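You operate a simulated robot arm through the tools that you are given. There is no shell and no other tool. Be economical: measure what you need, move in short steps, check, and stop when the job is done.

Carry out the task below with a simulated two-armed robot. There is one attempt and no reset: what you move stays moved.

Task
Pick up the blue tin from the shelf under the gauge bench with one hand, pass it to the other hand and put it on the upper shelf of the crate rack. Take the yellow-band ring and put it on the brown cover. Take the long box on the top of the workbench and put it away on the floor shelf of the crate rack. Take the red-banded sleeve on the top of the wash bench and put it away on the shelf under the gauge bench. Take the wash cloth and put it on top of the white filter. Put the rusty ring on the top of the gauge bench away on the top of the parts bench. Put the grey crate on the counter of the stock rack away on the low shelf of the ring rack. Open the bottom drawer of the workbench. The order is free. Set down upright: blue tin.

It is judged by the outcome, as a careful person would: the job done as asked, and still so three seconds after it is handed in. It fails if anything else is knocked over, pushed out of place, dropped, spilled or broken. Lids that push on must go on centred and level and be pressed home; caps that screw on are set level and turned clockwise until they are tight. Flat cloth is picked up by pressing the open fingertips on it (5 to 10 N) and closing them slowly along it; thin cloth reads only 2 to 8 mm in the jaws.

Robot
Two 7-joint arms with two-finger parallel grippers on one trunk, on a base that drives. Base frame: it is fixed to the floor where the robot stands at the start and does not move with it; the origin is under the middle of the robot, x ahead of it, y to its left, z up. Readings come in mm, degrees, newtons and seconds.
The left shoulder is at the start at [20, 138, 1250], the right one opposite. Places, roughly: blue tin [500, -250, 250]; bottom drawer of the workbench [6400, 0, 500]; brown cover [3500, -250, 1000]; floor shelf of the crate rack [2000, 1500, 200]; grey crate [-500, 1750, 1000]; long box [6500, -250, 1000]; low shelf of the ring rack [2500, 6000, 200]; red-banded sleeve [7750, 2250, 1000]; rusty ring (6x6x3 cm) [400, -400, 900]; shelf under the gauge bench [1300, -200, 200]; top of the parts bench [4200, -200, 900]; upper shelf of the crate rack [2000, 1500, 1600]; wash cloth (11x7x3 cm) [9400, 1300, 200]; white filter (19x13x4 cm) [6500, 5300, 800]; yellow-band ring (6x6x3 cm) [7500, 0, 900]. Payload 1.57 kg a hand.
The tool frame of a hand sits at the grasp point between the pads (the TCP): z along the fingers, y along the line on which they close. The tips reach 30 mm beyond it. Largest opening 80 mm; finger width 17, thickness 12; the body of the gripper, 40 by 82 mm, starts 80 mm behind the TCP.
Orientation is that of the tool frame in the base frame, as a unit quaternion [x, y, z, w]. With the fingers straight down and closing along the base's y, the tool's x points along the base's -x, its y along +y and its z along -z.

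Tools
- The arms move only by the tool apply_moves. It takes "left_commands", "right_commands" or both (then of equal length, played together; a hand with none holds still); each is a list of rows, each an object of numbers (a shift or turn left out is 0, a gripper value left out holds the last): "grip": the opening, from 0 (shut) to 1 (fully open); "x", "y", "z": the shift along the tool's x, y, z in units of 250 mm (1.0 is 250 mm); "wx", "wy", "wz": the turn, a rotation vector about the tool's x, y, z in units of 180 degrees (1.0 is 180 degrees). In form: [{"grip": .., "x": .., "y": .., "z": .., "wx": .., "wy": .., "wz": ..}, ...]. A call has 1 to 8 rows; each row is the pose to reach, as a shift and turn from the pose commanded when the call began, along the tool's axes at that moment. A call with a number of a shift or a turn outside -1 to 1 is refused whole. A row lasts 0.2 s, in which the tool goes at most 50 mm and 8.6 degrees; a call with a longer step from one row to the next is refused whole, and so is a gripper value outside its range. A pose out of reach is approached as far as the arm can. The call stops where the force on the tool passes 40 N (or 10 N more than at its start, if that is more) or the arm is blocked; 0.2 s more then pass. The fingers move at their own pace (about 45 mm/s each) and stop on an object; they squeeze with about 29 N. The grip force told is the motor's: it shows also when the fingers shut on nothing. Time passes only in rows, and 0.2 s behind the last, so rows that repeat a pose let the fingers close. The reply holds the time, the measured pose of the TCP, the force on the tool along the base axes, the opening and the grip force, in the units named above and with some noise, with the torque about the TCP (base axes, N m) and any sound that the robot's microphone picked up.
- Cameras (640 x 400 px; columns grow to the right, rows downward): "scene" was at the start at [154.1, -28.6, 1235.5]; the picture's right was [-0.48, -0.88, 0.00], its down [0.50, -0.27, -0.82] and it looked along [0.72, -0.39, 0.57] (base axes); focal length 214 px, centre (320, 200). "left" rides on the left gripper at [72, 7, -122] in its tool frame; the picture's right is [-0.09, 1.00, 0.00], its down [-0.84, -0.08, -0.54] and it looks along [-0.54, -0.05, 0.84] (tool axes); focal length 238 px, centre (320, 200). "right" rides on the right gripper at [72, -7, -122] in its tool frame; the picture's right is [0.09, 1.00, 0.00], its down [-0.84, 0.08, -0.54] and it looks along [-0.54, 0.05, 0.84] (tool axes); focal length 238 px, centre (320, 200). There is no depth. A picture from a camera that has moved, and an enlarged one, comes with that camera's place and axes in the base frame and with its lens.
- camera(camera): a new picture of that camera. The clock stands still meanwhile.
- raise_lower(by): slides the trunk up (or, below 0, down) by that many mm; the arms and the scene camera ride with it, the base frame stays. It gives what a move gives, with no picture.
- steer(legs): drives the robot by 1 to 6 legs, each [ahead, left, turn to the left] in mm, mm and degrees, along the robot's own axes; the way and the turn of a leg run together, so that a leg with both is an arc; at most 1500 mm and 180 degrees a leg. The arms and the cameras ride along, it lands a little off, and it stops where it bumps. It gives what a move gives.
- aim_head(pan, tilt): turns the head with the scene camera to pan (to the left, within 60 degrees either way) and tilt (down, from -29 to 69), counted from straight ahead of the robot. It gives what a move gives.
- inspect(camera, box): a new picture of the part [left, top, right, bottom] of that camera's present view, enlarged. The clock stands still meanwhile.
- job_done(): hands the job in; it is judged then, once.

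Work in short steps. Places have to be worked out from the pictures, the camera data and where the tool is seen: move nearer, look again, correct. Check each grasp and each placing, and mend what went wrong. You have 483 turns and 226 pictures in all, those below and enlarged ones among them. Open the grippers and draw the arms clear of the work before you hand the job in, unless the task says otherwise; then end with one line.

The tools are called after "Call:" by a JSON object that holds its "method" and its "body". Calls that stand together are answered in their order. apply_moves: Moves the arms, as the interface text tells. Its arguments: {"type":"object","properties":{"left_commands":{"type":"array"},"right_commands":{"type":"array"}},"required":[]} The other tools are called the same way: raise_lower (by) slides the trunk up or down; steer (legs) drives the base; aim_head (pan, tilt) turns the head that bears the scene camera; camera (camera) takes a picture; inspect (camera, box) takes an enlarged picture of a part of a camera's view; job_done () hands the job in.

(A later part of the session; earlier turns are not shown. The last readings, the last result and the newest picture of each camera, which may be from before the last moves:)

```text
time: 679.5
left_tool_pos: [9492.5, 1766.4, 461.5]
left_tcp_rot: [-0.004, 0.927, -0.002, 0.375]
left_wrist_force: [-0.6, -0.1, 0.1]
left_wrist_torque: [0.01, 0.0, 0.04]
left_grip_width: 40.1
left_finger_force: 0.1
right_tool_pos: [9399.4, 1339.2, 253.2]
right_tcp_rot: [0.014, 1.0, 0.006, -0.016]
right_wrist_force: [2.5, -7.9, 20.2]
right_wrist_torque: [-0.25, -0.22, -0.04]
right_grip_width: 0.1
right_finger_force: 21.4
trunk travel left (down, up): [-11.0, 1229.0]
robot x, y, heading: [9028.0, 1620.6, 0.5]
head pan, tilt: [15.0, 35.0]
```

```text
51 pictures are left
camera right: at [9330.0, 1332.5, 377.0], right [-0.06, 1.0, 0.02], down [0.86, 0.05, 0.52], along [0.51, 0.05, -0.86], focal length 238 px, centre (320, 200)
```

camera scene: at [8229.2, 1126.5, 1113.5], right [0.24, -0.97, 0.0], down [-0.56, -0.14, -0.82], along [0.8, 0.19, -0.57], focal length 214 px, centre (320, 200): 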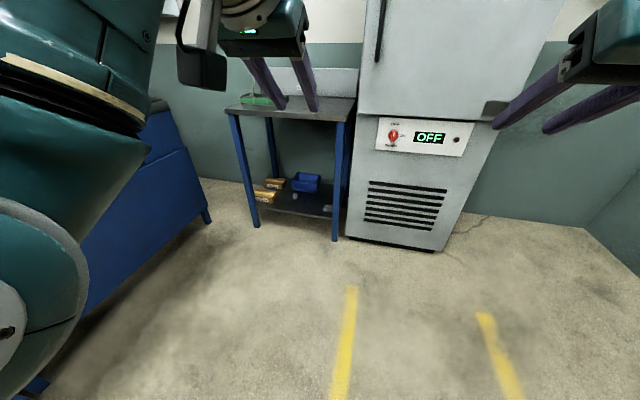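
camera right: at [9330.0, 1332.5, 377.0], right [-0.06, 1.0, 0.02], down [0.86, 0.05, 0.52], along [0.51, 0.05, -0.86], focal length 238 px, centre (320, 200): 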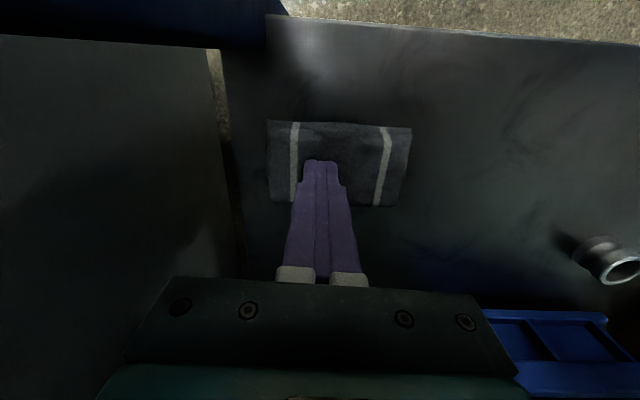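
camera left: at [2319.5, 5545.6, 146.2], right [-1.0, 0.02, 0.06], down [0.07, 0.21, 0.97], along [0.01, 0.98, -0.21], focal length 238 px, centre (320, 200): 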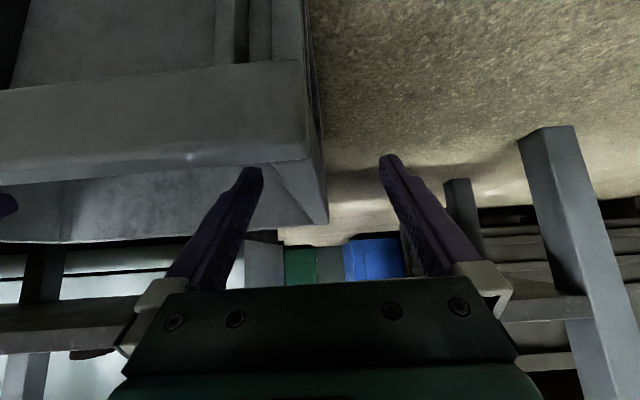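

The fingers slid shut without the cloth (force had risen to ~20 N). I lift, re-centre (+12 mm), open to 58 mm and press only ~7 N this time.

Call:
{"method": "apply_moves", "body": {"right_commands": [{"z": -0.04}, {"y": 0.048, "z": -0.04, "grip": 0.4}, {"y": 0.048, "z": -0.04, "grip": 0.72}, {"y": 0.048, "z": -0.04, "grip": 0.72}, {"y": 0.048, "z": -0.02}, {"y": 0.048, "z": -0.006}]}}

```text
time: 681.0
left_tool_pos: [9493.3, 1765.9, 461.2]
left_tcp_rot: [-0.004, 0.927, -0.003, 0.375]
left_wrist_force: [0.5, -0.9, -0.1]
left_wrist_torque: [0.02, 0.03, -0.05]
left_grip_width: 40.0
left_finger_force: 0.0
right_tool_pos: [9397.6, 1352.1, 255.8]
right_tcp_rot: [0.014, 1.0, 0.005, -0.017]
right_wrist_force: [-0.5, -0.5, -0.1]
right_wrist_torque: [-0.02, -0.02, -0.03]
right_grip_width: 57.4
right_finger_force: 0.1
trunk travel left (down, up): [-11.0, 1229.0]
robot x, y, heading: [9027.1, 1620.7, 0.4]
head pan, tilt: [15.0, 35.0]
```

Lower 1 mm at a time to reach 5–8 N.

Call:
{"method": "apply_moves", "body": {"right_commands": [{"z": 0.004}, {"z": 0.006}]}}

```text
time: 681.5
left_tool_pos: [9491.7, 1765.9, 461.8]
left_tcp_rot: [-0.004, 0.927, -0.002, 0.374]
left_wrist_force: [-0.1, 0.3, -0.8]
left_wrist_torque: [0.02, 0.01, 0.02]
left_grip_width: 40.2
left_finger_force: 0.0
right_tool_pos: [9400.3, 1352.2, 254.1]
right_tcp_rot: [0.015, 1.0, 0.006, -0.017]
right_wrist_force: [-3.0, -0.4, 7.5]
right_wrist_torque: [-0.21, 0.03, -0.05]
right_grip_width: 57.5
right_finger_force: 0.0
trunk travel left (down, up): [-11.0, 1229.0]
robot x, y, heading: [9025.4, 1620.5, 0.4]
head pan, tilt: [15.0, 35.0]
```

The torque shows nearly all force on one finger: the hand is rolled ~0.7° and pitched 2°. I level it, re-press, and check.

Call:
{"method": "apply_moves", "body": {"right_commands": [{"z": -0.012}, {"z": -0.012, "wx": 0.004, "wy": -0.01}, {"z": -0.004, "wx": 0.004, "wy": -0.01}, {"z": 0.002, "wx": 0.004, "wy": -0.01}]}}

```text
time: 682.5
left_tool_pos: [9492.0, 1766.2, 462.5]
left_tcp_rot: [-0.004, 0.927, -0.002, 0.374]
left_wrist_force: [-0.1, 0.6, 0.4]
left_wrist_torque: [-0.03, -0.01, -0.01]
left_grip_width: 39.9
left_finger_force: 0.1
right_tool_pos: [9399.3, 1351.3, 253.4]
right_tcp_rot: [0.014, 1.0, 0.0, 0.0]
right_wrist_force: [-7.2, 2.2, 19.0]
right_wrist_torque: [0.07, 0.19, 0.05]
right_grip_width: 57.4
right_finger_force: 0.0
trunk travel left (down, up): [-11.0, 1229.0]
robot x, y, heading: [9029.5, 1617.3, 0.7]
head pan, tilt: [15.0, 35.0]
```

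Balanced now, but 19 N. I ease 1 mm and close slowly.

Call:
{"method": "apply_moves", "body": {"right_commands": [{"z": -0.004}, {"z": -0.004, "grip": 0.66}, {"z": -0.004, "grip": 0.6}, {"z": -0.004, "grip": 0.54}, {"z": -0.004, "grip": 0.48}, {"z": -0.004, "grip": 0.42}, {"z": -0.004, "grip": 0.36}]}}

Call:
{"method": "apply_moves", "body": {"right_commands": [{"grip": 0.3}, {"grip": 0.24}, {"grip": 0.18}, {"grip": 0.12}, {"grip": 0.06}, {"grip": 0.0}, {"grip": 0.0}]}}

```text
time: 684.1
left_tool_pos: [9493.4, 1767.5, 461.4]
left_tcp_rot: [-0.004, 0.928, -0.003, 0.374]
left_wrist_force: [0.0, 0.2, 0.0]
left_wrist_torque: [0.03, 0.0, -0.03]
left_grip_width: 40.1
left_finger_force: 0.1
right_tool_pos: [9399.7, 1351.2, 253.3]
right_tcp_rot: [0.015, 1.0, 0.0, -0.001]
right_wrist_force: [0.3, 0.0, 7.4]
right_wrist_torque: [-0.04, -0.03, -0.02]
right_grip_width: 34.1
right_finger_force: 3.4
trunk travel left (down, up): [-11.0, 1229.0]
robot x, y, heading: [9030.7, 1624.2, 0.7]
head pan, tilt: [15.0, 35.0]
```

```text
time: 685.8
left_tool_pos: [9492.5, 1765.9, 462.2]
left_tcp_rot: [-0.004, 0.927, -0.003, 0.375]
left_wrist_force: [-0.1, 0.4, 0.6]
left_wrist_torque: [-0.02, -0.01, -0.01]
left_grip_width: 39.9
left_finger_force: 0.1
right_tool_pos: [9399.3, 1351.8, 253.7]
right_tcp_rot: [0.014, 1.0, 0.001, 0.0]
right_wrist_force: [1.1, -0.3, 5.9]
right_wrist_torque: [-0.05, -0.01, -0.02]
right_grip_width: 0.2
right_finger_force: 21.8
trunk travel left (down, up): [-11.0, 1229.0]
robot x, y, heading: [9031.5, 1619.5, 0.6]
head pan, tilt: [15.0, 35.0]
```

Call:
{"method": "camera", "body": {"camera": "right"}}

```text
50 pictures are left
camera right: at [9327.0, 1346.7, 375.2], right [-0.06, 1.0, 0.0], down [0.84, 0.05, 0.54], along [0.54, 0.03, -0.84], focal length 238 px, centre (320, 200)
```

right: 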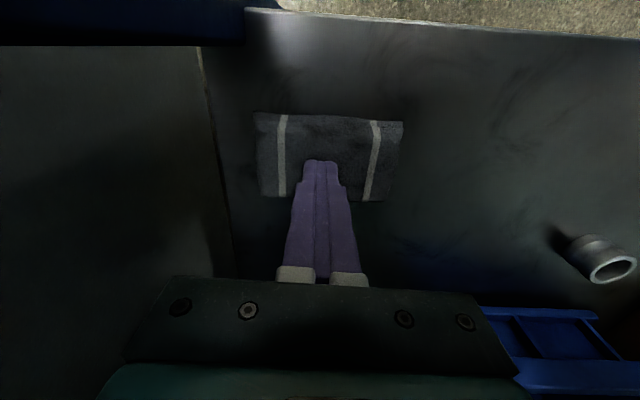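

Not caught. I retry slower: open 36 mm, press ~9 N, and close at 0.02 per row.

Call:
{"method": "apply_moves", "body": {"right_commands": [{"z": -0.03}, {"z": -0.03, "grip": 0.25}, {"z": -0.03, "grip": 0.45}, {"z": -0.03, "grip": 0.45}, {"z": -0.01}, {"z": 0.002}, {"z": 0.003}]}}

```text
time: 687.4
left_tool_pos: [9492.9, 1765.8, 461.6]
left_tcp_rot: [-0.004, 0.927, -0.003, 0.376]
left_wrist_force: [-0.2, -0.2, 0.7]
left_wrist_torque: [0.01, -0.05, 0.01]
left_grip_width: 39.8
left_finger_force: 0.2
right_tool_pos: [9398.9, 1351.2, 255.0]
right_tcp_rot: [0.014, 1.0, -0.001, 0.0]
right_wrist_force: [-2.7, -0.6, 7.4]
right_wrist_torque: [-0.01, 0.07, 0.03]
right_grip_width: 35.7
right_finger_force: 0.1
trunk travel left (down, up): [-11.0, 1229.0]
robot x, y, heading: [9029.9, 1623.4, 0.4]
head pan, tilt: [15.0, 35.0]
```

Call:
{"method": "apply_moves", "body": {"right_commands": [{"grip": 0.43}, {"grip": 0.41}, {"grip": 0.39}, {"grip": 0.37}, {"grip": 0.35}, {"grip": 0.33}, {"grip": 0.31}, {"grip": 0.29}]}}

Call:
{"method": "apply_moves", "body": {"right_commands": [{"grip": 0.27}, {"grip": 0.25}, {"grip": 0.23}, {"grip": 0.21}, {"grip": 0.19}, {"grip": 0.17}, {"grip": 0.15}, {"grip": 0.13}]}}

Call:
{"method": "apply_moves", "body": {"right_commands": [{"grip": 0.11}, {"grip": 0.09}, {"grip": 0.07}, {"grip": 0.05}, {"grip": 0.03}, {"grip": 0.01}, {"grip": 0.0}, {"grip": 0.0}]}}

```text
time: 689.1
left_tool_pos: [9492.9, 1766.9, 461.1]
left_tcp_rot: [-0.004, 0.927, -0.002, 0.374]
left_wrist_force: [-0.5, 0.1, -0.5]
left_wrist_torque: [0.01, 0.01, -0.03]
left_grip_width: 39.9
left_finger_force: 0.1
right_tool_pos: [9398.8, 1351.4, 254.2]
right_tcp_rot: [0.015, 1.0, 0.0, 0.0]
right_wrist_force: [1.2, -1.0, 9.9]
right_wrist_torque: [-0.08, -0.03, 0.04]
right_grip_width: 30.5
right_finger_force: 4.5
trunk travel left (down, up): [-11.0, 1229.0]
robot x, y, heading: [9030.9, 1620.4, 0.5]
head pan, tilt: [15.0, 35.0]
```

```text
time: 691.0
left_tool_pos: [9493.9, 1765.6, 461.1]
left_tcp_rot: [-0.004, 0.927, -0.002, 0.374]
left_wrist_force: [-0.6, -0.2, -0.9]
left_wrist_torque: [-0.02, -0.01, 0.03]
left_grip_width: 39.9
left_finger_force: 0.1
right_tool_pos: [9399.3, 1352.4, 254.4]
right_tcp_rot: [0.015, 1.0, 0.0, 0.0]
right_wrist_force: [-0.2, -0.3, 13.9]
right_wrist_torque: [-0.04, -0.04, -0.02]
right_grip_width: 20.6
right_finger_force: 5.4
trunk travel left (down, up): [-11.0, 1229.0]
robot x, y, heading: [9030.3, 1625.9, 0.6]
head pan, tilt: [15.0, 35.0]
```

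```text
time: 692.8
left_tool_pos: [9491.9, 1766.6, 461.4]
left_tcp_rot: [-0.004, 0.927, -0.003, 0.374]
left_wrist_force: [-0.9, 0.4, -1.1]
left_wrist_torque: [-0.01, -0.02, 0.02]
left_grip_width: 40.2
left_finger_force: 0.1
right_tool_pos: [9399.7, 1352.6, 253.1]
right_tcp_rot: [0.014, 1.0, 0.001, -0.001]
right_wrist_force: [0.8, -0.5, 14.3]
right_wrist_torque: [-0.02, 0.01, 0.01]
right_grip_width: 0.0
right_finger_force: 21.3
trunk travel left (down, up): [-11.0, 1229.0]
robot x, y, heading: [9028.5, 1622.4, 0.4]
head pan, tilt: [15.0, 35.0]
```

Force crept above 10 N and the tips slipped at the end. Again with a smaller opening and starting near 5 N.

Call:
{"method": "apply_moves", "body": {"right_commands": [{"z": -0.03}, {"z": -0.03, "grip": 0.2}, {"z": -0.03, "grip": 0.36}, {"z": -0.03, "grip": 0.36}, {"z": -0.01}, {"z": 0.0}, {"z": 0.001}]}}

Call:
{"method": "apply_moves", "body": {"right_commands": [{"grip": 0.345}, {"grip": 0.33}, {"grip": 0.315}, {"grip": 0.3}, {"grip": 0.285}, {"grip": 0.27}, {"grip": 0.255}, {"grip": 0.24}]}}

```text
time: 694.4
left_tool_pos: [9493.4, 1765.5, 461.7]
left_tcp_rot: [-0.004, 0.927, -0.003, 0.374]
left_wrist_force: [0.5, 0.5, 0.0]
left_wrist_torque: [-0.01, -0.01, 0.0]
left_grip_width: 39.8
left_finger_force: 0.1
right_tool_pos: [9399.1, 1350.8, 253.5]
right_tcp_rot: [0.015, 1.0, 0.0, 0.0]
right_wrist_force: [0.9, 0.9, 2.4]
right_wrist_torque: [0.02, -0.05, 0.0]
right_grip_width: 28.7
right_finger_force: 0.0
trunk travel left (down, up): [-11.0, 1229.0]
robot x, y, heading: [9022.6, 1619.7, 0.6]
head pan, tilt: [15.0, 35.0]
```

```text
time: 696.1
left_tool_pos: [9491.7, 1766.7, 462.8]
left_tcp_rot: [-0.004, 0.927, -0.003, 0.374]
left_wrist_force: [0.3, 0.1, -0.1]
left_wrist_torque: [0.01, -0.03, 0.0]
left_grip_width: 39.9
left_finger_force: 0.0
right_tool_pos: [9398.5, 1352.0, 253.8]
right_tcp_rot: [0.015, 1.0, 0.0, -0.001]
right_wrist_force: [-0.5, -0.6, 10.2]
right_wrist_torque: [0.03, -0.02, 0.01]
right_grip_width: 25.9
right_finger_force: 3.3
trunk travel left (down, up): [-11.0, 1229.0]
robot x, y, heading: [9025.4, 1623.9, 0.6]
head pan, tilt: [15.0, 35.0]
```

Call:
{"method": "apply_moves", "body": {"right_commands": [{"z": -0.001, "grip": 0.23}, {"z": -0.001, "grip": 0.22}, {"z": -0.001, "grip": 0.21}, {"z": -0.001, "grip": 0.2}, {"z": -0.002, "grip": 0.19}, {"z": -0.002, "grip": 0.18}, {"z": -0.002, "grip": 0.17}, {"z": -0.002, "grip": 0.16}]}}

Call:
{"method": "camera", "body": {"camera": "right"}}

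```text
time: 698.0
left_tool_pos: [9492.0, 1767.4, 461.9]
left_tcp_rot: [-0.004, 0.927, -0.003, 0.374]
left_wrist_force: [0.6, 0.1, 0.0]
left_wrist_torque: [0.01, 0.04, 0.01]
left_grip_width: 40.0
left_finger_force: 0.1
right_tool_pos: [9397.9, 1351.8, 253.9]
right_tcp_rot: [0.014, 1.0, 0.0, -0.002]
right_wrist_force: [-0.1, -1.1, 2.8]
right_wrist_torque: [-0.03, 0.0, -0.01]
right_grip_width: 15.2
right_finger_force: 1.4
trunk travel left (down, up): [-11.0, 1229.0]
robot x, y, heading: [9027.3, 1622.1, 0.3]
head pan, tilt: [15.0, 35.0]
```

```text
49 pictures are left
camera right: at [9326.5, 1346.7, 375.3], right [-0.06, 1.0, 0.0], down [0.84, 0.05, 0.54], along [0.54, 0.03, -0.84], focal length 238 px, centre (320, 200)
```

right: 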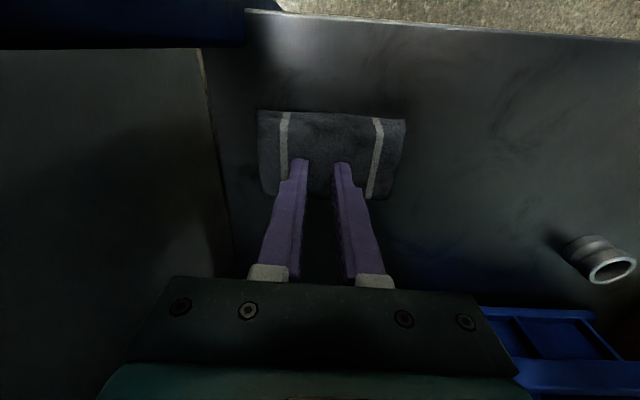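

A slight bunching begins; force dropped to 3 N. I press back to ~7 N and continue closing.

Call:
{"method": "apply_moves", "body": {"right_commands": [{"z": 0.002}, {"z": 0.003, "grip": 0.15}, {"z": 0.003, "grip": 0.13}, {"z": 0.003, "grip": 0.11}, {"z": 0.003, "grip": 0.09}, {"z": 0.003, "grip": 0.07}, {"z": 0.003, "grip": 0.05}, {"z": 0.003, "grip": 0.04}]}}

Call:
{"method": "apply_moves", "body": {"right_commands": [{"grip": 0.03}, {"grip": 0.02}, {"grip": 0.01}, {"grip": 0.0}, {"grip": 0.0}, {"grip": 0.0}]}}

```text
time: 699.8
left_tool_pos: [9493.5, 1766.2, 461.3]
left_tcp_rot: [-0.004, 0.928, -0.002, 0.373]
left_wrist_force: [0.1, 0.0, -0.3]
left_wrist_torque: [0.01, 0.02, -0.02]
left_grip_width: 39.8
left_finger_force: 0.1
right_tool_pos: [9399.0, 1352.2, 253.2]
right_tcp_rot: [0.014, 1.0, 0.001, 0.0]
right_wrist_force: [-2.7, 1.0, 21.6]
right_wrist_torque: [0.06, 0.12, 0.01]
right_grip_width: 14.4
right_finger_force: 6.6
trunk travel left (down, up): [-11.0, 1229.0]
robot x, y, heading: [9029.6, 1621.2, 0.5]
head pan, tilt: [15.0, 35.0]
```

```text
time: 701.1
left_tool_pos: [9492.0, 1766.7, 462.1]
left_tcp_rot: [-0.003, 0.927, -0.003, 0.375]
left_wrist_force: [0.2, -0.1, -0.4]
left_wrist_torque: [0.0, 0.03, 0.02]
left_grip_width: 40.0
left_finger_force: 0.0
right_tool_pos: [9398.9, 1351.1, 254.1]
right_tcp_rot: [0.015, 1.0, 0.0, 0.0]
right_wrist_force: [0.2, 1.0, 24.9]
right_wrist_torque: [0.08, -0.04, -0.01]
right_grip_width: 0.0
right_finger_force: 21.2
trunk travel left (down, up): [-11.0, 1229.0]
robot x, y, heading: [9029.3, 1621.9, 0.4]
head pan, tilt: [15.0, 35.0]
```

Still slipped out. New approach: press ~7 N wide open, close slowly to ~18 mm, then finish closing while easing the pressure instead of pressing.

Call:
{"method": "apply_moves", "body": {"right_commands": [{"z": -0.03}, {"z": -0.03, "grip": 0.4}, {"z": -0.03, "grip": 0.75}, {"z": -0.03, "grip": 0.75}, {"z": -0.012}, {"z": -0.004}, {"z": -0.003}]}}

Call:
{"method": "camera", "body": {"camera": "right"}}

```text
time: 702.8
left_tool_pos: [9492.5, 1766.4, 461.7]
left_tcp_rot: [-0.004, 0.927, -0.002, 0.374]
left_wrist_force: [-0.8, -0.1, -0.1]
left_wrist_torque: [0.0, 0.04, 0.01]
left_grip_width: 40.0
left_finger_force: 0.1
right_tool_pos: [9398.4, 1350.3, 253.1]
right_tcp_rot: [0.015, 1.0, 0.0, 0.0]
right_wrist_force: [-2.9, 0.9, 6.7]
right_wrist_torque: [0.04, 0.1, 0.01]
right_grip_width: 60.1
right_finger_force: 0.1
trunk travel left (down, up): [-11.0, 1229.0]
robot x, y, heading: [9023.7, 1619.5, 0.3]
head pan, tilt: [15.0, 35.0]
```

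```text
48 pictures are left
camera right: at [9326.7, 1345.7, 375.2], right [-0.06, 1.0, 0.0], down [0.84, 0.05, 0.54], along [0.54, 0.03, -0.84], focal length 238 px, centre (320, 200)
```

right: 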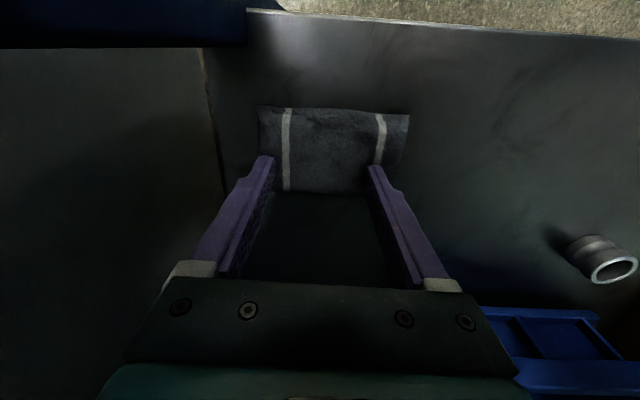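

Good: 6.7 N, both tips on the cloth. Slow close now.

Call:
{"method": "apply_moves", "body": {"right_commands": [{"grip": 0.72}, {"grip": 0.69}, {"grip": 0.66}, {"grip": 0.63}, {"grip": 0.6}, {"grip": 0.57}, {"grip": 0.54}, {"grip": 0.51}]}}

Call:
{"method": "apply_moves", "body": {"right_commands": [{"grip": 0.48}, {"grip": 0.45}, {"grip": 0.42}, {"grip": 0.39}, {"grip": 0.36}, {"grip": 0.33}, {"grip": 0.3}, {"grip": 0.27}]}}

Call:
{"method": "camera", "body": {"camera": "right"}}

```text
time: 704.5
left_tool_pos: [9493.6, 1766.5, 462.2]
left_tcp_rot: [-0.004, 0.927, -0.002, 0.375]
left_wrist_force: [0.4, 0.0, 0.1]
left_wrist_torque: [-0.02, 0.02, 0.01]
left_grip_width: 39.7
left_finger_force: 0.1
right_tool_pos: [9399.3, 1351.3, 253.7]
right_tcp_rot: [0.015, 1.0, 0.0, 0.0]
right_wrist_force: [0.9, 1.0, 9.0]
right_wrist_torque: [0.01, -0.01, -0.02]
right_grip_width: 47.3
right_finger_force: 3.7
trunk travel left (down, up): [-11.0, 1229.0]
robot x, y, heading: [9027.3, 1617.5, 0.4]
head pan, tilt: [15.0, 35.0]
```

```text
time: 706.4
left_tool_pos: [9492.9, 1766.3, 461.8]
left_tcp_rot: [-0.004, 0.927, -0.002, 0.374]
left_wrist_force: [-0.3, -0.1, -0.7]
left_wrist_torque: [0.03, 0.02, 0.02]
left_grip_width: 40.2
left_finger_force: 0.1
right_tool_pos: [9398.9, 1351.1, 253.6]
right_tcp_rot: [0.013, 1.0, 0.0, 0.0]
right_wrist_force: [0.4, 1.5, 13.1]
right_wrist_torque: [0.01, 0.0, 0.0]
right_grip_width: 31.0
right_finger_force: 5.4
trunk travel left (down, up): [-11.0, 1229.0]
robot x, y, heading: [9028.4, 1624.7, 0.8]
head pan, tilt: [15.0, 35.0]
```

```text
47 pictures are left
camera right: at [9326.8, 1345.7, 375.1], right [-0.06, 1.0, 0.0], down [0.84, 0.05, 0.54], along [0.54, 0.03, -0.84], focal length 238 px, centre (320, 200)
```

right: 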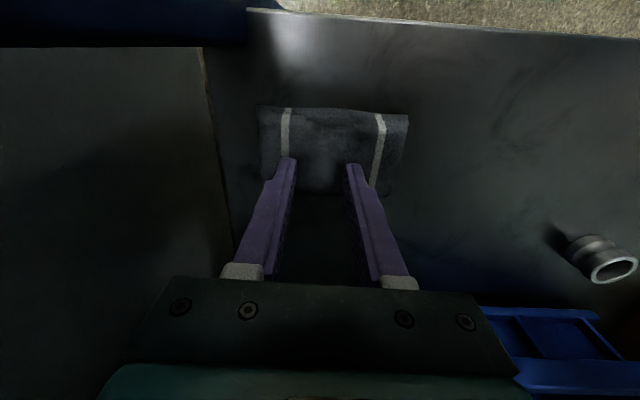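

The cloth isn't bunching yet, and force crept to 13 N. I ease 0.8 mm and keep closing slowly, holding ~7 N.

Call:
{"method": "apply_moves", "body": {"right_commands": [{"z": -0.003, "grip": 0.31}, {"z": -0.003, "grip": 0.29}, {"z": -0.003, "grip": 0.27}, {"z": -0.003, "grip": 0.25}, {"z": -0.003, "grip": 0.23}]}}

Call:
{"method": "apply_moves", "body": {"right_commands": [{"grip": 0.21}, {"grip": 0.19}, {"grip": 0.17}, {"grip": 0.15}, {"z": -0.001, "grip": 0.13}]}}

Call:
{"method": "apply_moves", "body": {"right_commands": [{"grip": 0.11}, {"grip": 0.09}, {"grip": 0.07}, {"grip": 0.05}, {"grip": 0.03}, {"grip": 0.01}, {"grip": 0.0}, {"grip": 0.0}]}}

```text
time: 707.5
left_tool_pos: [9492.7, 1766.8, 461.3]
left_tcp_rot: [-0.004, 0.927, -0.003, 0.375]
left_wrist_force: [-0.2, 0.3, -0.5]
left_wrist_torque: [-0.01, -0.01, 0.0]
left_grip_width: 40.0
left_finger_force: 0.1
right_tool_pos: [9398.6, 1350.4, 252.9]
right_tcp_rot: [0.015, 1.0, 0.001, 0.0]
right_wrist_force: [-0.1, -0.1, 7.4]
right_wrist_torque: [-0.04, 0.02, -0.01]
right_grip_width: 23.5
right_finger_force: 2.4
trunk travel left (down, up): [-11.0, 1229.0]
robot x, y, heading: [9029.7, 1621.6, 0.4]
head pan, tilt: [15.0, 35.0]
```

```text
time: 708.8
left_tool_pos: [9493.3, 1766.9, 461.6]
left_tcp_rot: [-0.004, 0.927, -0.002, 0.374]
left_wrist_force: [0.7, 0.0, 0.4]
left_wrist_torque: [0.01, -0.02, -0.01]
left_grip_width: 40.2
left_finger_force: 0.0
right_tool_pos: [9399.2, 1352.2, 254.8]
right_tcp_rot: [0.014, 1.0, 0.001, -0.002]
right_wrist_force: [-0.1, 0.1, -0.2]
right_wrist_torque: [-0.01, 0.02, 0.01]
right_grip_width: 10.3
right_finger_force: 0.0
trunk travel left (down, up): [-11.0, 1229.0]
robot x, y, heading: [9026.8, 1621.3, 0.7]
head pan, tilt: [15.0, 35.0]
```

```text
time: 710.5
left_tool_pos: [9493.5, 1766.3, 461.7]
left_tcp_rot: [-0.004, 0.927, -0.003, 0.374]
left_wrist_force: [-0.6, 0.0, 0.3]
left_wrist_torque: [-0.01, 0.02, 0.0]
left_grip_width: 40.1
left_finger_force: 0.0
right_tool_pos: [9398.8, 1351.7, 254.2]
right_tcp_rot: [0.015, 1.0, 0.0, -0.001]
right_wrist_force: [0.0, -0.6, 0.9]
right_wrist_torque: [0.0, 0.0, 0.0]
right_grip_width: 0.0
right_finger_force: 21.9
trunk travel left (down, up): [-11.0, 1229.0]
robot x, y, heading: [9028.5, 1623.7, 0.7]
head pan, tilt: [15.0, 35.0]
```

The pinch seems to need 5–10 N right to the end, closing slowly. I start from a 20 mm opening and adjust pressure finely each few rows.

Call:
{"method": "apply_moves", "body": {"right_commands": [{"z": -0.02}, {"z": -0.02, "grip": 0.25}, {"z": -0.02, "grip": 0.25}, {"z": -0.006}, {"z": 0.0}, {"z": 0.002}, {"z": 0.003}]}}

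```text
time: 712.1
left_tool_pos: [9492.5, 1767.6, 461.8]
left_tcp_rot: [-0.003, 0.927, -0.003, 0.375]
left_wrist_force: [0.4, -0.1, 0.2]
left_wrist_torque: [0.02, 0.02, -0.02]
left_grip_width: 39.8
left_finger_force: 0.1
right_tool_pos: [9399.1, 1350.7, 254.0]
right_tcp_rot: [0.014, 1.0, 0.0, -0.001]
right_wrist_force: [0.3, 1.1, 2.8]
right_wrist_torque: [0.0, 0.01, 0.0]
right_grip_width: 20.1
right_finger_force: 0.1
trunk travel left (down, up): [-11.0, 1229.0]
robot x, y, heading: [9028.4, 1618.3, 0.6]
head pan, tilt: [15.0, 35.0]
```

Call:
{"method": "apply_moves", "body": {"right_commands": [{"z": 0.001}, {"z": 0.0015, "grip": 0.24}, {"z": 0.0015, "grip": 0.23}, {"z": 0.0015, "grip": 0.22}]}}

```text
time: 713.1
left_tool_pos: [9492.7, 1764.9, 461.5]
left_tcp_rot: [-0.004, 0.927, -0.003, 0.375]
left_wrist_force: [-0.3, 0.2, -0.8]
left_wrist_torque: [-0.02, -0.01, 0.0]
left_grip_width: 40.1
left_finger_force: 0.1
right_tool_pos: [9400.2, 1351.3, 253.3]
right_tcp_rot: [0.014, 1.0, -0.001, 0.0]
right_wrist_force: [2.4, 0.8, 5.6]
right_wrist_torque: [0.05, -0.05, 0.03]
right_grip_width: 19.9
right_finger_force: 1.3
trunk travel left (down, up): [-11.0, 1229.0]
robot x, y, heading: [9028.6, 1618.8, 0.5]
head pan, tilt: [15.0, 35.0]
```

Call:
{"method": "apply_moves", "body": {"right_commands": [{"grip": 0.21}, {"grip": 0.2}, {"grip": 0.19}, {"grip": 0.18}, {"grip": 0.17}]}}

```text
time: 714.4
left_tool_pos: [9492.3, 1766.5, 462.2]
left_tcp_rot: [-0.004, 0.927, -0.003, 0.374]
left_wrist_force: [-0.1, -0.6, -0.2]
left_wrist_torque: [-0.01, 0.04, -0.01]
left_grip_width: 40.0
left_finger_force: 0.0
right_tool_pos: [9398.3, 1351.3, 254.1]
right_tcp_rot: [0.015, 1.0, 0.001, 0.0]
right_wrist_force: [1.5, -0.9, 9.0]
right_wrist_torque: [0.01, -0.05, 0.02]
right_grip_width: 19.1
right_finger_force: 3.2
trunk travel left (down, up): [-11.0, 1229.0]
robot x, y, heading: [9027.8, 1619.1, 0.4]
head pan, tilt: [15.0, 35.0]
```

Call:
{"method": "apply_moves", "body": {"right_commands": [{"z": -0.0004, "grip": 0.16}, {"z": -0.0004, "grip": 0.15}, {"z": -0.0004, "grip": 0.14}, {"z": -0.0004, "grip": 0.13}, {"z": -0.0004, "grip": 0.12}]}}

```text
time: 715.5
left_tool_pos: [9492.6, 1766.5, 461.6]
left_tcp_rot: [-0.004, 0.927, -0.003, 0.375]
left_wrist_force: [0.5, 0.3, -0.6]
left_wrist_torque: [0.03, 0.01, 0.0]
left_grip_width: 40.1
left_finger_force: 0.1
right_tool_pos: [9398.2, 1349.8, 253.6]
right_tcp_rot: [0.015, 1.0, 0.0, 0.001]
right_wrist_force: [0.3, -0.6, 12.3]
right_wrist_torque: [-0.02, -0.02, -0.03]
right_grip_width: 18.6
right_finger_force: 5.1
trunk travel left (down, up): [-11.0, 1229.0]
robot x, y, heading: [9032.1, 1621.5, 0.4]
head pan, tilt: [15.0, 35.0]
```

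Call:
{"method": "apply_moves", "body": {"right_commands": [{"z": -0.001, "grip": 0.12}, {"z": -0.001, "grip": 0.11}, {"z": -0.0014, "grip": 0.1}, {"z": -0.0014, "grip": 0.09}]}}

Call:
{"method": "camera", "body": {"camera": "right"}}

```text
time: 716.5
left_tool_pos: [9493.5, 1766.3, 461.9]
left_tcp_rot: [-0.003, 0.927, -0.003, 0.375]
left_wrist_force: [-0.6, 0.7, -0.5]
left_wrist_torque: [-0.02, -0.02, 0.0]
left_grip_width: 40.0
left_finger_force: 0.0
right_tool_pos: [9398.9, 1350.1, 254.4]
right_tcp_rot: [0.014, 1.0, 0.0, -0.002]
right_wrist_force: [-4.3, -0.1, 14.8]
right_wrist_torque: [0.02, 0.12, 0.01]
right_grip_width: 17.6
right_finger_force: 6.5
trunk travel left (down, up): [-11.0, 1229.0]
robot x, y, heading: [9029.0, 1623.9, 0.3]
head pan, tilt: [15.0, 35.0]
```

```text
46 pictures are left
camera right: at [9327.2, 1346.2, 375.1], right [-0.06, 1.0, 0.0], down [0.84, 0.05, 0.54], along [0.54, 0.03, -0.84], focal length 238 px, centre (320, 200)
```

right: 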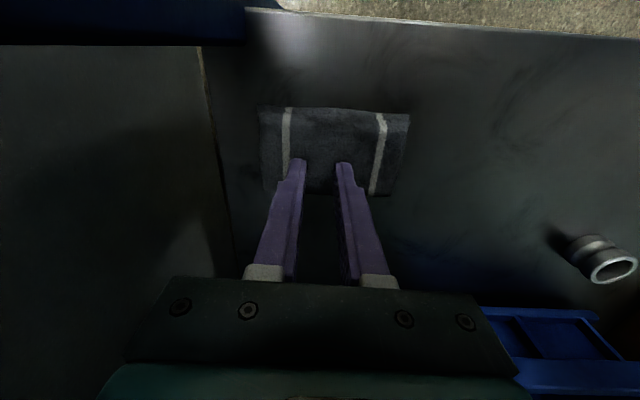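

The fingers just stick. I'll change tactics: drag the cloth with the closed fingertips toward me until it overhangs the shelf's front edge, then pinch the overhang from the front.

Call:
{"method": "apply_moves", "body": {"right_commands": [{"z": -0.03}, {"z": -0.03, "y": 0.03, "grip": 0.0}, {"z": -0.03, "y": 0.03, "grip": 0.0}, {"z": -0.008, "y": 0.03}, {"z": 0.002, "y": 0.03}, {"z": 0.006, "y": 0.03}]}}

Call:
{"method": "apply_moves", "body": {"right_commands": [{"x": 0.06, "z": 0.002}, {"x": 0.12, "z": 0.002}, {"x": 0.18, "z": 0.002}]}}

Call:
{"method": "camera", "body": {"camera": "right"}}

```text
time: 718.0
left_tool_pos: [9493.9, 1767.5, 462.8]
left_tcp_rot: [-0.004, 0.927, -0.003, 0.375]
left_wrist_force: [-0.2, 0.0, -0.3]
left_wrist_torque: [0.01, 0.0, 0.03]
left_grip_width: 39.8
left_finger_force: 0.2
right_tool_pos: [9399.8, 1358.9, 254.2]
right_tcp_rot: [0.014, 1.0, 0.0, 0.0]
right_wrist_force: [-9.5, 2.7, 26.8]
right_wrist_torque: [0.08, 0.27, 0.0]
right_grip_width: 0.0
right_finger_force: 21.0
trunk travel left (down, up): [-11.0, 1229.0]
robot x, y, heading: [9025.8, 1619.6, 0.6]
head pan, tilt: [15.0, 35.0]
```

```text
time: 718.8
left_tool_pos: [9492.7, 1765.8, 462.5]
left_tcp_rot: [-0.004, 0.927, -0.003, 0.375]
left_wrist_force: [0.6, -0.1, 0.8]
left_wrist_torque: [0.02, -0.01, 0.05]
left_grip_width: 39.9
left_finger_force: 0.0
right_tool_pos: [9358.0, 1360.2, 253.7]
right_tcp_rot: [0.014, 1.0, 0.0, 0.003]
right_wrist_force: [11.6, -0.7, 24.3]
right_wrist_torque: [-0.04, -0.31, 0.02]
right_grip_width: 0.1
right_finger_force: 21.7
trunk travel left (down, up): [-11.0, 1229.0]
robot x, y, heading: [9029.8, 1621.3, 0.4]
head pan, tilt: [15.0, 35.0]
```

```text
45 pictures are left
camera right: at [9283.4, 1355.4, 374.2], right [-0.06, 1.0, 0.0], down [0.83, 0.05, 0.55], along [0.55, 0.03, -0.84], focal length 238 px, centre (320, 200)
```

right: 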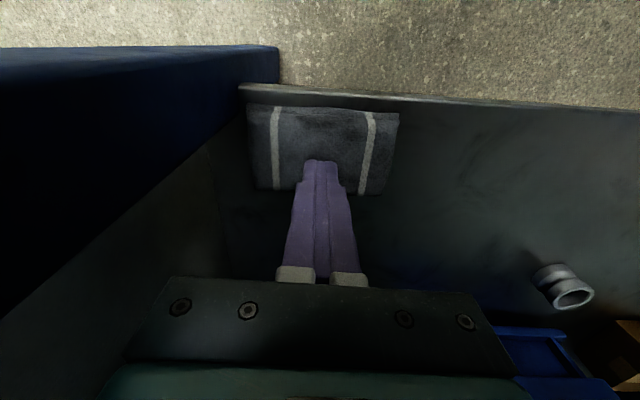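

The drag works; the cloth's near edge has reached the shelf front. I drag 48 mm further.

Call:
{"method": "apply_moves", "body": {"right_commands": [{"x": 0.06}, {"x": 0.12}, {"x": 0.18}, {"x": 0.2}]}}

Call:
{"method": "camera", "body": {"camera": "right"}}

```text
time: 719.8
left_tool_pos: [9493.2, 1766.4, 461.9]
left_tcp_rot: [-0.004, 0.927, -0.002, 0.375]
left_wrist_force: [-0.4, -0.2, 0.0]
left_wrist_torque: [-0.01, 0.01, 0.0]
left_grip_width: 40.3
left_finger_force: 0.1
right_tool_pos: [9305.4, 1360.7, 254.5]
right_tcp_rot: [0.015, 1.0, 0.0, 0.002]
right_wrist_force: [5.1, 0.9, 38.9]
right_wrist_torque: [0.04, -0.5, -0.02]
right_grip_width: 0.0
right_finger_force: 21.2
trunk travel left (down, up): [-11.0, 1229.0]
robot x, y, heading: [9025.6, 1621.9, 0.2]
head pan, tilt: [15.0, 35.0]
```

```text
44 pictures are left
camera right: at [9232.5, 1355.4, 375.2], right [-0.06, 1.0, 0.0], down [0.84, 0.05, 0.54], along [0.54, 0.03, -0.84], focal length 238 px, centre (320, 200)
```

right: 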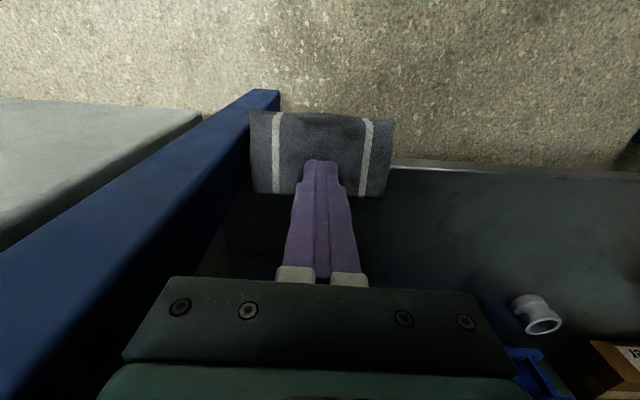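

It overhangs more than half, so I push it back ~15 mm before lifting the fingers.

Call:
{"method": "apply_moves", "body": {"right_commands": [{"x": -0.03, "z": 0.001}, {"x": -0.06, "z": 0.001}, {"x": -0.064, "z": 0.0}]}}

Call:
{"method": "camera", "body": {"camera": "right"}}

```text
time: 720.2
left_tool_pos: [9493.0, 1767.1, 461.1]
left_tcp_rot: [-0.004, 0.927, -0.003, 0.376]
left_wrist_force: [-0.3, 0.5, -0.6]
left_wrist_torque: [0.02, 0.03, 0.0]
left_grip_width: 39.8
left_finger_force: 0.0
right_tool_pos: [9312.6, 1361.6, 254.1]
right_tcp_rot: [0.012, 1.0, 0.001, -0.003]
right_wrist_force: [-4.6, 0.7, 13.0]
right_wrist_torque: [0.0, 0.13, 0.11]
right_grip_width: 0.1
right_finger_force: 21.2
trunk travel left (down, up): [-11.0, 1229.0]
robot x, y, heading: [9027.2, 1623.1, 0.6]
head pan, tilt: [15.0, 35.0]
stopped in row 2 (right hand): the force on the tool passed its limit at 59 N (the readings are from after the stop); the commanded pose is now the measured one
```

```text
43 pictures are left
camera right: at [9240.1, 1355.0, 375.4], right [-0.07, 1.0, 0.0], down [0.84, 0.06, 0.54], along [0.54, 0.04, -0.84], focal length 238 px, centre (320, 200)
```

right: 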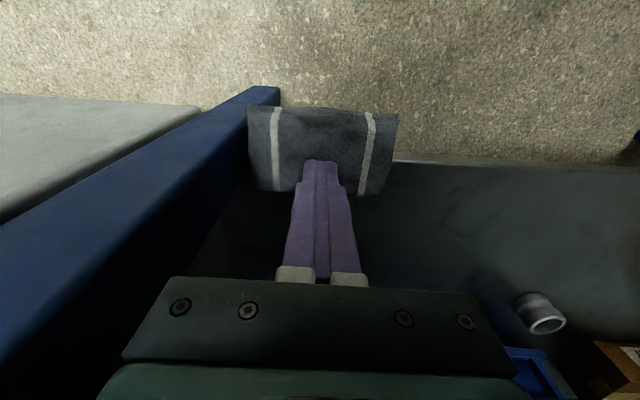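

Another 10 mm in, with less pressure.

Call:
{"method": "apply_moves", "body": {"right_commands": [{"x": -0.02}, {"x": -0.04}, {"x": -0.05}]}}

Call:
{"method": "apply_moves", "body": {"right_commands": [{"z": -0.02}, {"z": -0.1}, {"z": -0.28}, {"z": -0.45}]}}

Call:
{"method": "camera", "body": {"camera": "right"}}

```text
time: 721.0
left_tool_pos: [9492.9, 1765.4, 461.7]
left_tcp_rot: [-0.003, 0.927, -0.003, 0.374]
left_wrist_force: [-0.7, 0.2, 0.6]
left_wrist_torque: [0.0, 0.0, -0.01]
left_grip_width: 39.9
left_finger_force: 0.0
right_tool_pos: [9324.0, 1360.1, 253.8]
right_tcp_rot: [0.015, 1.0, 0.0, -0.005]
right_wrist_force: [-11.5, 0.0, 25.7]
right_wrist_torque: [0.02, 0.33, 0.0]
right_grip_width: 0.0
right_finger_force: 21.5
trunk travel left (down, up): [-11.0, 1229.0]
robot x, y, heading: [9026.8, 1621.2, 0.5]
head pan, tilt: [15.0, 35.0]
```

```text
time: 722.2
left_tool_pos: [9493.1, 1770.7, 461.2]
left_tcp_rot: [-0.002, 0.927, -0.001, 0.375]
left_wrist_force: [0.8, -0.6, 0.5]
left_wrist_torque: [-0.01, -0.01, 0.0]
left_grip_width: 39.8
left_finger_force: 0.1
right_tool_pos: [9321.4, 1364.0, 363.1]
right_tcp_rot: [0.013, 1.0, 0.001, -0.006]
right_wrist_force: [-0.2, -0.2, 0.5]
right_wrist_torque: [0.03, -0.01, 0.01]
right_grip_width: 0.2
right_finger_force: 21.1
trunk travel left (down, up): [-11.0, 1229.0]
robot x, y, heading: [9027.3, 1624.5, 0.3]
head pan, tilt: [15.0, 35.0]
stopped in row 4 (right hand): the arm was blocked; the commanded pose is now the measured one
```

```text
42 pictures are left
camera right: at [9251.3, 1358.5, 485.0], right [-0.07, 1.0, 0.0], down [0.85, 0.05, 0.53], along [0.53, 0.04, -0.85], focal length 238 px, centre (320, 200)
```

right: 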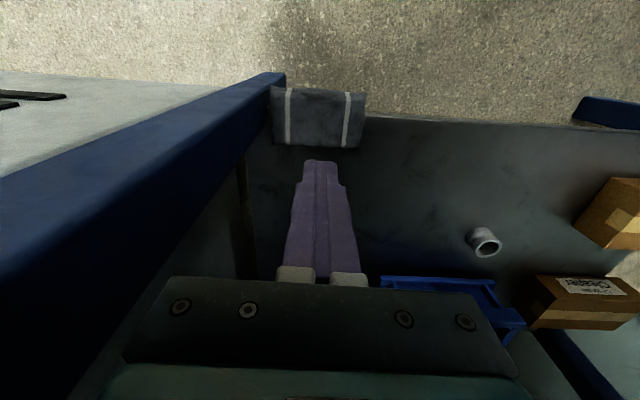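

The cloth lies half over the edge, stable. I back off 170 mm and turn the right hand horizontal with vertical closing (camera outward).

Call:
{"method": "steer", "body": {"legs": [[-190, 0, 0]]}}

Call:
{"method": "apply_moves", "body": {"right_commands": [{"wx": 0.0275, "wy": -0.0275, "wz": -0.0275}, {"wx": 0.055, "wy": -0.055, "wz": -0.055}, {"wx": 0.0825, "wy": -0.0825, "wz": -0.0825}, {"wx": 0.11, "wy": -0.11, "wz": -0.11}, {"wx": 0.1375, "wy": -0.1375, "wz": -0.1375}, {"wx": 0.165, "wy": -0.165, "wz": -0.165}, {"wx": 0.1925, "wy": -0.1925, "wz": -0.1925}]}}

Call:
{"method": "apply_moves", "body": {"right_commands": [{"wx": 0.0275, "wy": -0.0275, "wz": -0.0275}, {"wx": 0.055, "wy": -0.055, "wz": -0.055}, {"wx": 0.0825, "wy": -0.0825, "wz": -0.0825}, {"wx": 0.11, "wy": -0.11, "wz": -0.11, "grip": 0.3}, {"wx": 0.1375, "wy": -0.1375, "wz": -0.1375, "grip": 0.5}, {"wx": 0.165, "wy": -0.165, "wz": -0.165}, {"wx": 0.1925, "wy": -0.1925, "wz": -0.1925}]}}

Call:
{"method": "camera", "body": {"camera": "right"}}

```text
time: 723.8
left_tool_pos: [9327.5, 1765.2, 469.5]
left_tcp_rot: [-0.002, 0.924, -0.003, 0.382]
left_wrist_force: [0.0, 0.2, 0.2]
left_wrist_torque: [0.02, 0.04, -0.01]
left_grip_width: 40.2
left_finger_force: 0.1
right_tool_pos: [9157.7, 1357.9, 370.6]
right_tcp_rot: [0.014, 1.0, -0.001, 0.002]
right_wrist_force: [0.4, -0.5, 0.0]
right_wrist_torque: [0.01, 0.03, -0.01]
right_grip_width: 0.2
right_finger_force: 20.9
trunk travel left (down, up): [-11.0, 1229.0]
robot x, y, heading: [8837.3, 1620.2, 0.4]
head pan, tilt: [15.0, 35.0]
```

```text
time: 725.4
left_tool_pos: [9323.8, 1764.6, 468.9]
left_tcp_rot: [-0.003, 0.925, -0.003, 0.381]
left_wrist_force: [-0.6, 0.5, -0.2]
left_wrist_torque: [-0.01, -0.01, -0.01]
left_grip_width: 40.0
left_finger_force: 0.1
right_tool_pos: [9154.7, 1357.2, 369.6]
right_tcp_rot: [-0.278, 0.869, -0.294, 0.286]
right_wrist_force: [-0.9, 0.5, 0.7]
right_wrist_torque: [0.01, 0.04, -0.01]
right_grip_width: 0.1
right_finger_force: 20.5
trunk travel left (down, up): [-11.0, 1229.0]
robot x, y, heading: [8838.1, 1617.9, 0.4]
head pan, tilt: [15.0, 35.0]
```

```text
time: 727.0
left_tool_pos: [9323.9, 1765.0, 468.9]
left_tcp_rot: [-0.003, 0.924, -0.003, 0.382]
left_wrist_force: [0.1, -0.1, 0.7]
left_wrist_torque: [-0.03, 0.03, 0.01]
left_grip_width: 39.9
left_finger_force: 0.0
right_tool_pos: [9154.2, 1357.6, 368.7]
right_tcp_rot: [0.493, -0.505, 0.508, -0.494]
right_wrist_force: [0.1, -0.2, -0.1]
right_wrist_torque: [0.02, -0.01, 0.02]
right_grip_width: 40.0
right_finger_force: 0.1
trunk travel left (down, up): [-11.0, 1229.0]
robot x, y, heading: [8838.1, 1618.5, 0.5]
head pan, tilt: [15.0, 35.0]
```

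```text
41 pictures are left
camera right: at [9030.2, 1288.3, 374.9], right [0.0, -0.09, -1.0], down [-0.52, 0.85, -0.08], along [0.85, 0.52, -0.05], focal length 238 px, centre (320, 200)
```

right: 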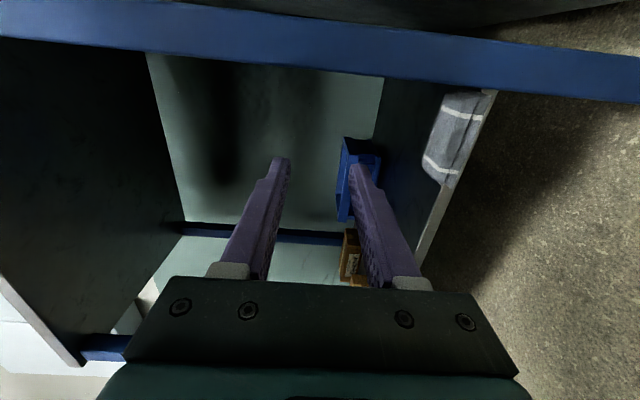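

The pose works and I see the overhang. I lower the hand to z≈222 in front of the shelf, then look before moving in.

Call:
{"method": "steer", "body": {"legs": [[40, 0, 0]]}}

Call:
{"method": "apply_moves", "body": {"right_commands": [{"y": 0.19}, {"y": 0.38}, {"y": 0.588}, {"y": 0.588}]}}

Call:
{"method": "camera", "body": {"camera": "right"}}

```text
time: 727.9
left_tool_pos: [9355.7, 1764.3, 466.4]
left_tcp_rot: [-0.003, 0.925, -0.003, 0.379]
left_wrist_force: [-1.3, 0.4, -1.0]
left_wrist_torque: [0.01, -0.06, 0.02]
left_grip_width: 40.3
left_finger_force: 0.1
right_tool_pos: [9187.3, 1356.9, 368.5]
right_tcp_rot: [-0.493, 0.507, -0.506, 0.493]
right_wrist_force: [-0.9, 0.1, -0.4]
right_wrist_torque: [0.02, -0.01, 0.01]
right_grip_width: 39.9
right_finger_force: 0.2
trunk travel left (down, up): [-11.0, 1229.0]
robot x, y, heading: [8878.8, 1623.3, 0.3]
head pan, tilt: [15.0, 35.0]
```

```text
refused: row 3 steps farther than a row can; nothing moved
```

```text
40 pictures are left
camera right: at [9062.3, 1289.0, 374.0], right [0.0, -0.09, -1.0], down [-0.52, 0.85, -0.08], along [0.85, 0.52, -0.05], focal length 238 px, centre (320, 200)
```

right: 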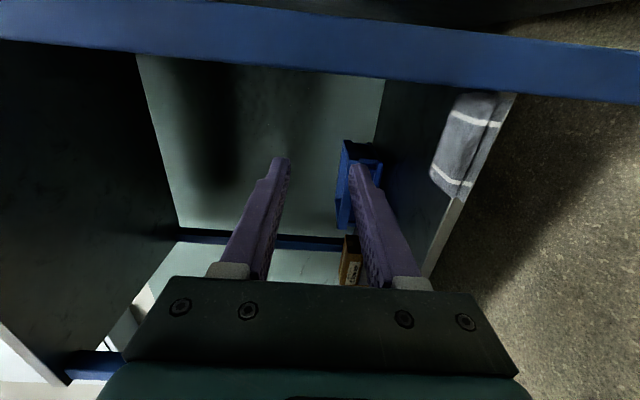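

The overhanging part seems to droop over the edge. I lower in legal steps and look again.

Call:
{"method": "apply_moves", "body": {"right_commands": [{"y": 0.19}, {"y": 0.38}, {"y": 0.5}, {"y": 0.5}]}}

Call:
{"method": "camera", "body": {"camera": "right"}}

```text
time: 728.9
left_tool_pos: [9362.3, 1764.9, 468.0]
left_tcp_rot: [-0.003, 0.925, -0.003, 0.381]
left_wrist_force: [-0.5, 0.0, 0.4]
left_wrist_torque: [-0.01, 0.02, 0.01]
left_grip_width: 40.0
left_finger_force: 0.1
right_tool_pos: [9195.8, 1357.6, 244.4]
right_tcp_rot: [0.493, -0.505, 0.507, -0.495]
right_wrist_force: [0.1, -0.9, 0.3]
right_wrist_torque: [0.02, -0.01, 0.0]
right_grip_width: 40.2
right_finger_force: 0.0
trunk travel left (down, up): [-11.0, 1229.0]
robot x, y, heading: [8880.3, 1622.0, 0.5]
head pan, tilt: [15.0, 35.0]
```

```text
39 pictures are left
camera right: at [9071.0, 1288.5, 249.1], right [0.0, -0.09, -1.0], down [-0.52, 0.85, -0.08], along [0.85, 0.52, -0.05], focal length 238 px, centre (320, 200)
```

right: 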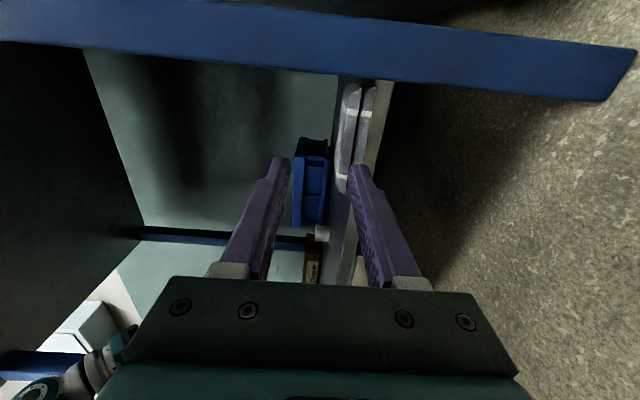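

The overhang is a folded front spanning z≈194–227. I open to 62 mm, centre at z≈211, and move in so the tips stop just short of the shelf lip.

Call:
{"method": "apply_moves", "body": {"right_commands": [{"y": 0.07, "grip": 0.8}, {"y": 0.135, "grip": 0.8}, {"y": 0.135, "z": 0.1}, {"y": 0.135, "z": 0.2}, {"y": 0.135, "z": 0.28}]}}

Call:
{"method": "camera", "body": {"camera": "right"}}

```text
time: 730.0
left_tool_pos: [9363.0, 1765.8, 468.0]
left_tcp_rot: [-0.002, 0.924, -0.002, 0.382]
left_wrist_force: [0.2, -1.0, -0.2]
left_wrist_torque: [-0.02, 0.01, 0.02]
left_grip_width: 40.1
left_finger_force: 0.1
right_tool_pos: [9265.4, 1358.3, 211.0]
right_tcp_rot: [0.491, -0.506, 0.508, -0.495]
right_wrist_force: [0.2, 0.1, 0.2]
right_wrist_torque: [-0.01, 0.01, -0.04]
right_grip_width: 64.1
right_finger_force: 0.1
trunk travel left (down, up): [-11.0, 1229.0]
robot x, y, heading: [8878.1, 1619.9, 0.4]
head pan, tilt: [15.0, 35.0]
```

```text
38 pictures are left
camera right: at [9141.3, 1288.4, 216.2], right [0.0, -0.09, -1.0], down [-0.52, 0.85, -0.08], along [0.85, 0.52, -0.05], focal length 238 px, centre (320, 200)
```

right: 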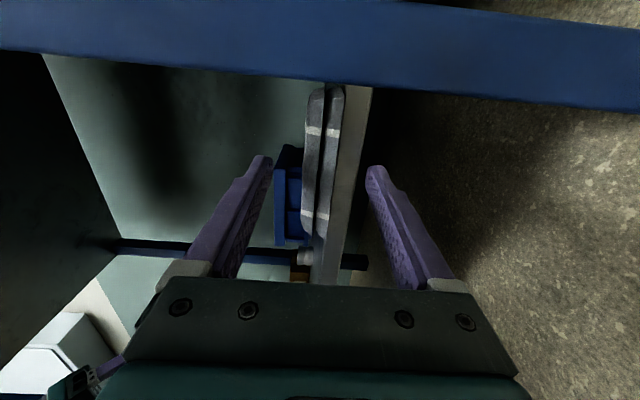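

It's actually a folded pad ~23 mm thick (z 205–228) overhanging the shelf. I advance 8 mm and close vertically on it.

Call:
{"method": "apply_moves", "body": {"right_commands": [{"z": 0.03}, {"z": 0.03, "y": -0.02, "grip": 0.6}, {"z": 0.03, "y": -0.02, "grip": 0.4}, {"z": 0.03, "y": -0.02, "grip": 0.25}, {"z": 0.03, "y": -0.02, "grip": 0.1}, {"z": 0.03, "y": -0.02, "grip": 0.0}, {"z": 0.03, "y": -0.02, "grip": 0.0}]}}

Call:
{"method": "camera", "body": {"camera": "right"}}

```text
time: 731.6
left_tool_pos: [9361.7, 1766.7, 467.9]
left_tcp_rot: [-0.002, 0.925, -0.004, 0.381]
left_wrist_force: [-1.1, -0.3, 0.3]
left_wrist_torque: [0.01, 0.02, -0.02]
left_grip_width: 40.2
left_finger_force: 0.0
right_tool_pos: [9272.0, 1355.4, 216.4]
right_tcp_rot: [0.492, -0.506, 0.508, -0.493]
right_wrist_force: [-0.1, 0.6, 0.1]
right_wrist_torque: [-0.01, 0.03, 0.02]
right_grip_width: 23.2
right_finger_force: 29.4
trunk travel left (down, up): [-11.0, 1229.0]
robot x, y, heading: [8875.1, 1619.4, 0.5]
head pan, tilt: [15.0, 35.0]
```

```text
37 pictures are left
camera right: at [9147.2, 1286.6, 221.4], right [0.0, -0.09, -1.0], down [-0.52, 0.85, -0.08], along [0.86, 0.52, -0.05], focal length 238 px, centre (320, 200)
```

right: 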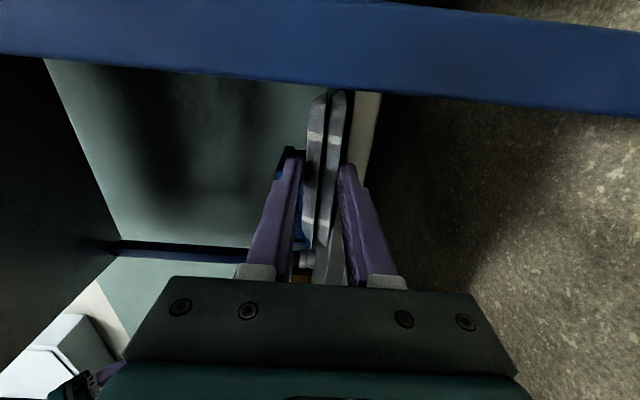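

Gripped at 23 mm. I lift 40 mm and back out.

Call:
{"method": "raise_lower", "body": {"by": 40}}

Call:
{"method": "steer", "body": {"legs": [[-400, 0, 0]]}}

Call:
{"method": "raise_lower", "body": {"by": 400}}

Call:
{"method": "camera", "body": {"camera": "scene"}}

```text
time: 732.5
left_tool_pos: [9362.7, 1765.6, 508.5]
left_tcp_rot: [-0.002, 0.924, -0.003, 0.381]
left_wrist_force: [-0.1, -0.4, 0.5]
left_wrist_torque: [0.02, 0.0, -0.01]
left_grip_width: 40.3
left_finger_force: 0.1
right_tool_pos: [9272.2, 1354.4, 255.8]
right_tcp_rot: [0.492, -0.506, 0.507, -0.493]
right_wrist_force: [0.3, 0.2, -1.0]
right_wrist_torque: [0.01, -0.02, 0.0]
right_grip_width: 22.9
right_finger_force: 29.1
trunk travel left (down, up): [-51.0, 1189.0]
robot x, y, heading: [8880.3, 1619.6, 0.6]
head pan, tilt: [15.0, 35.0]
```

```text
time: 735.0
left_tool_pos: [8964.9, 1761.9, 508.6]
left_tcp_rot: [-0.002, 0.924, -0.004, 0.383]
left_wrist_force: [0.6, 0.3, 0.2]
left_wrist_torque: [0.02, 0.03, 0.04]
left_grip_width: 40.2
left_finger_force: 0.0
right_tool_pos: [8873.5, 1352.1, 257.1]
right_tcp_rot: [0.492, -0.506, 0.508, -0.494]
right_wrist_force: [1.0, -0.1, -0.6]
right_wrist_torque: [0.0, 0.0, 0.01]
right_grip_width: 22.7
right_finger_force: 29.1
trunk travel left (down, up): [-51.0, 1189.0]
robot x, y, heading: [8475.6, 1619.9, 0.1]
head pan, tilt: [15.0, 35.0]
```

```text
time: 738.8
left_tool_pos: [8962.2, 1762.2, 909.0]
left_tcp_rot: [-0.001, 0.924, -0.004, 0.382]
left_wrist_force: [0.2, 0.7, 0.0]
left_wrist_torque: [-0.02, -0.01, -0.03]
left_grip_width: 40.2
left_finger_force: 0.0
right_tool_pos: [8870.9, 1353.8, 655.6]
right_tcp_rot: [0.491, -0.506, 0.509, -0.493]
right_wrist_force: [-0.3, 0.5, 0.0]
right_wrist_torque: [-0.03, 0.01, -0.01]
right_grip_width: 22.7
right_finger_force: 28.4
trunk travel left (down, up): [-451.0, 789.0]
robot x, y, heading: [8475.8, 1621.0, 0.4]
head pan, tilt: [15.0, 35.0]
```

```text
36 pictures are left
camera scene: at [8663.7, 1641.8, 958.5], right [0.26, -0.96, 0.0], down [-0.55, -0.15, -0.82], along [0.79, 0.22, -0.57], focal length 214 px, centre (320, 200)
```

scene: 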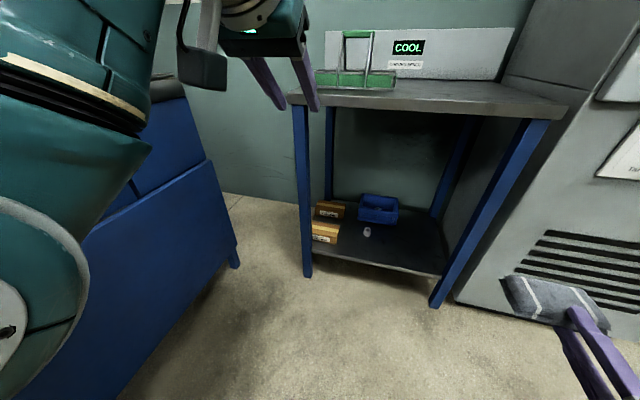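

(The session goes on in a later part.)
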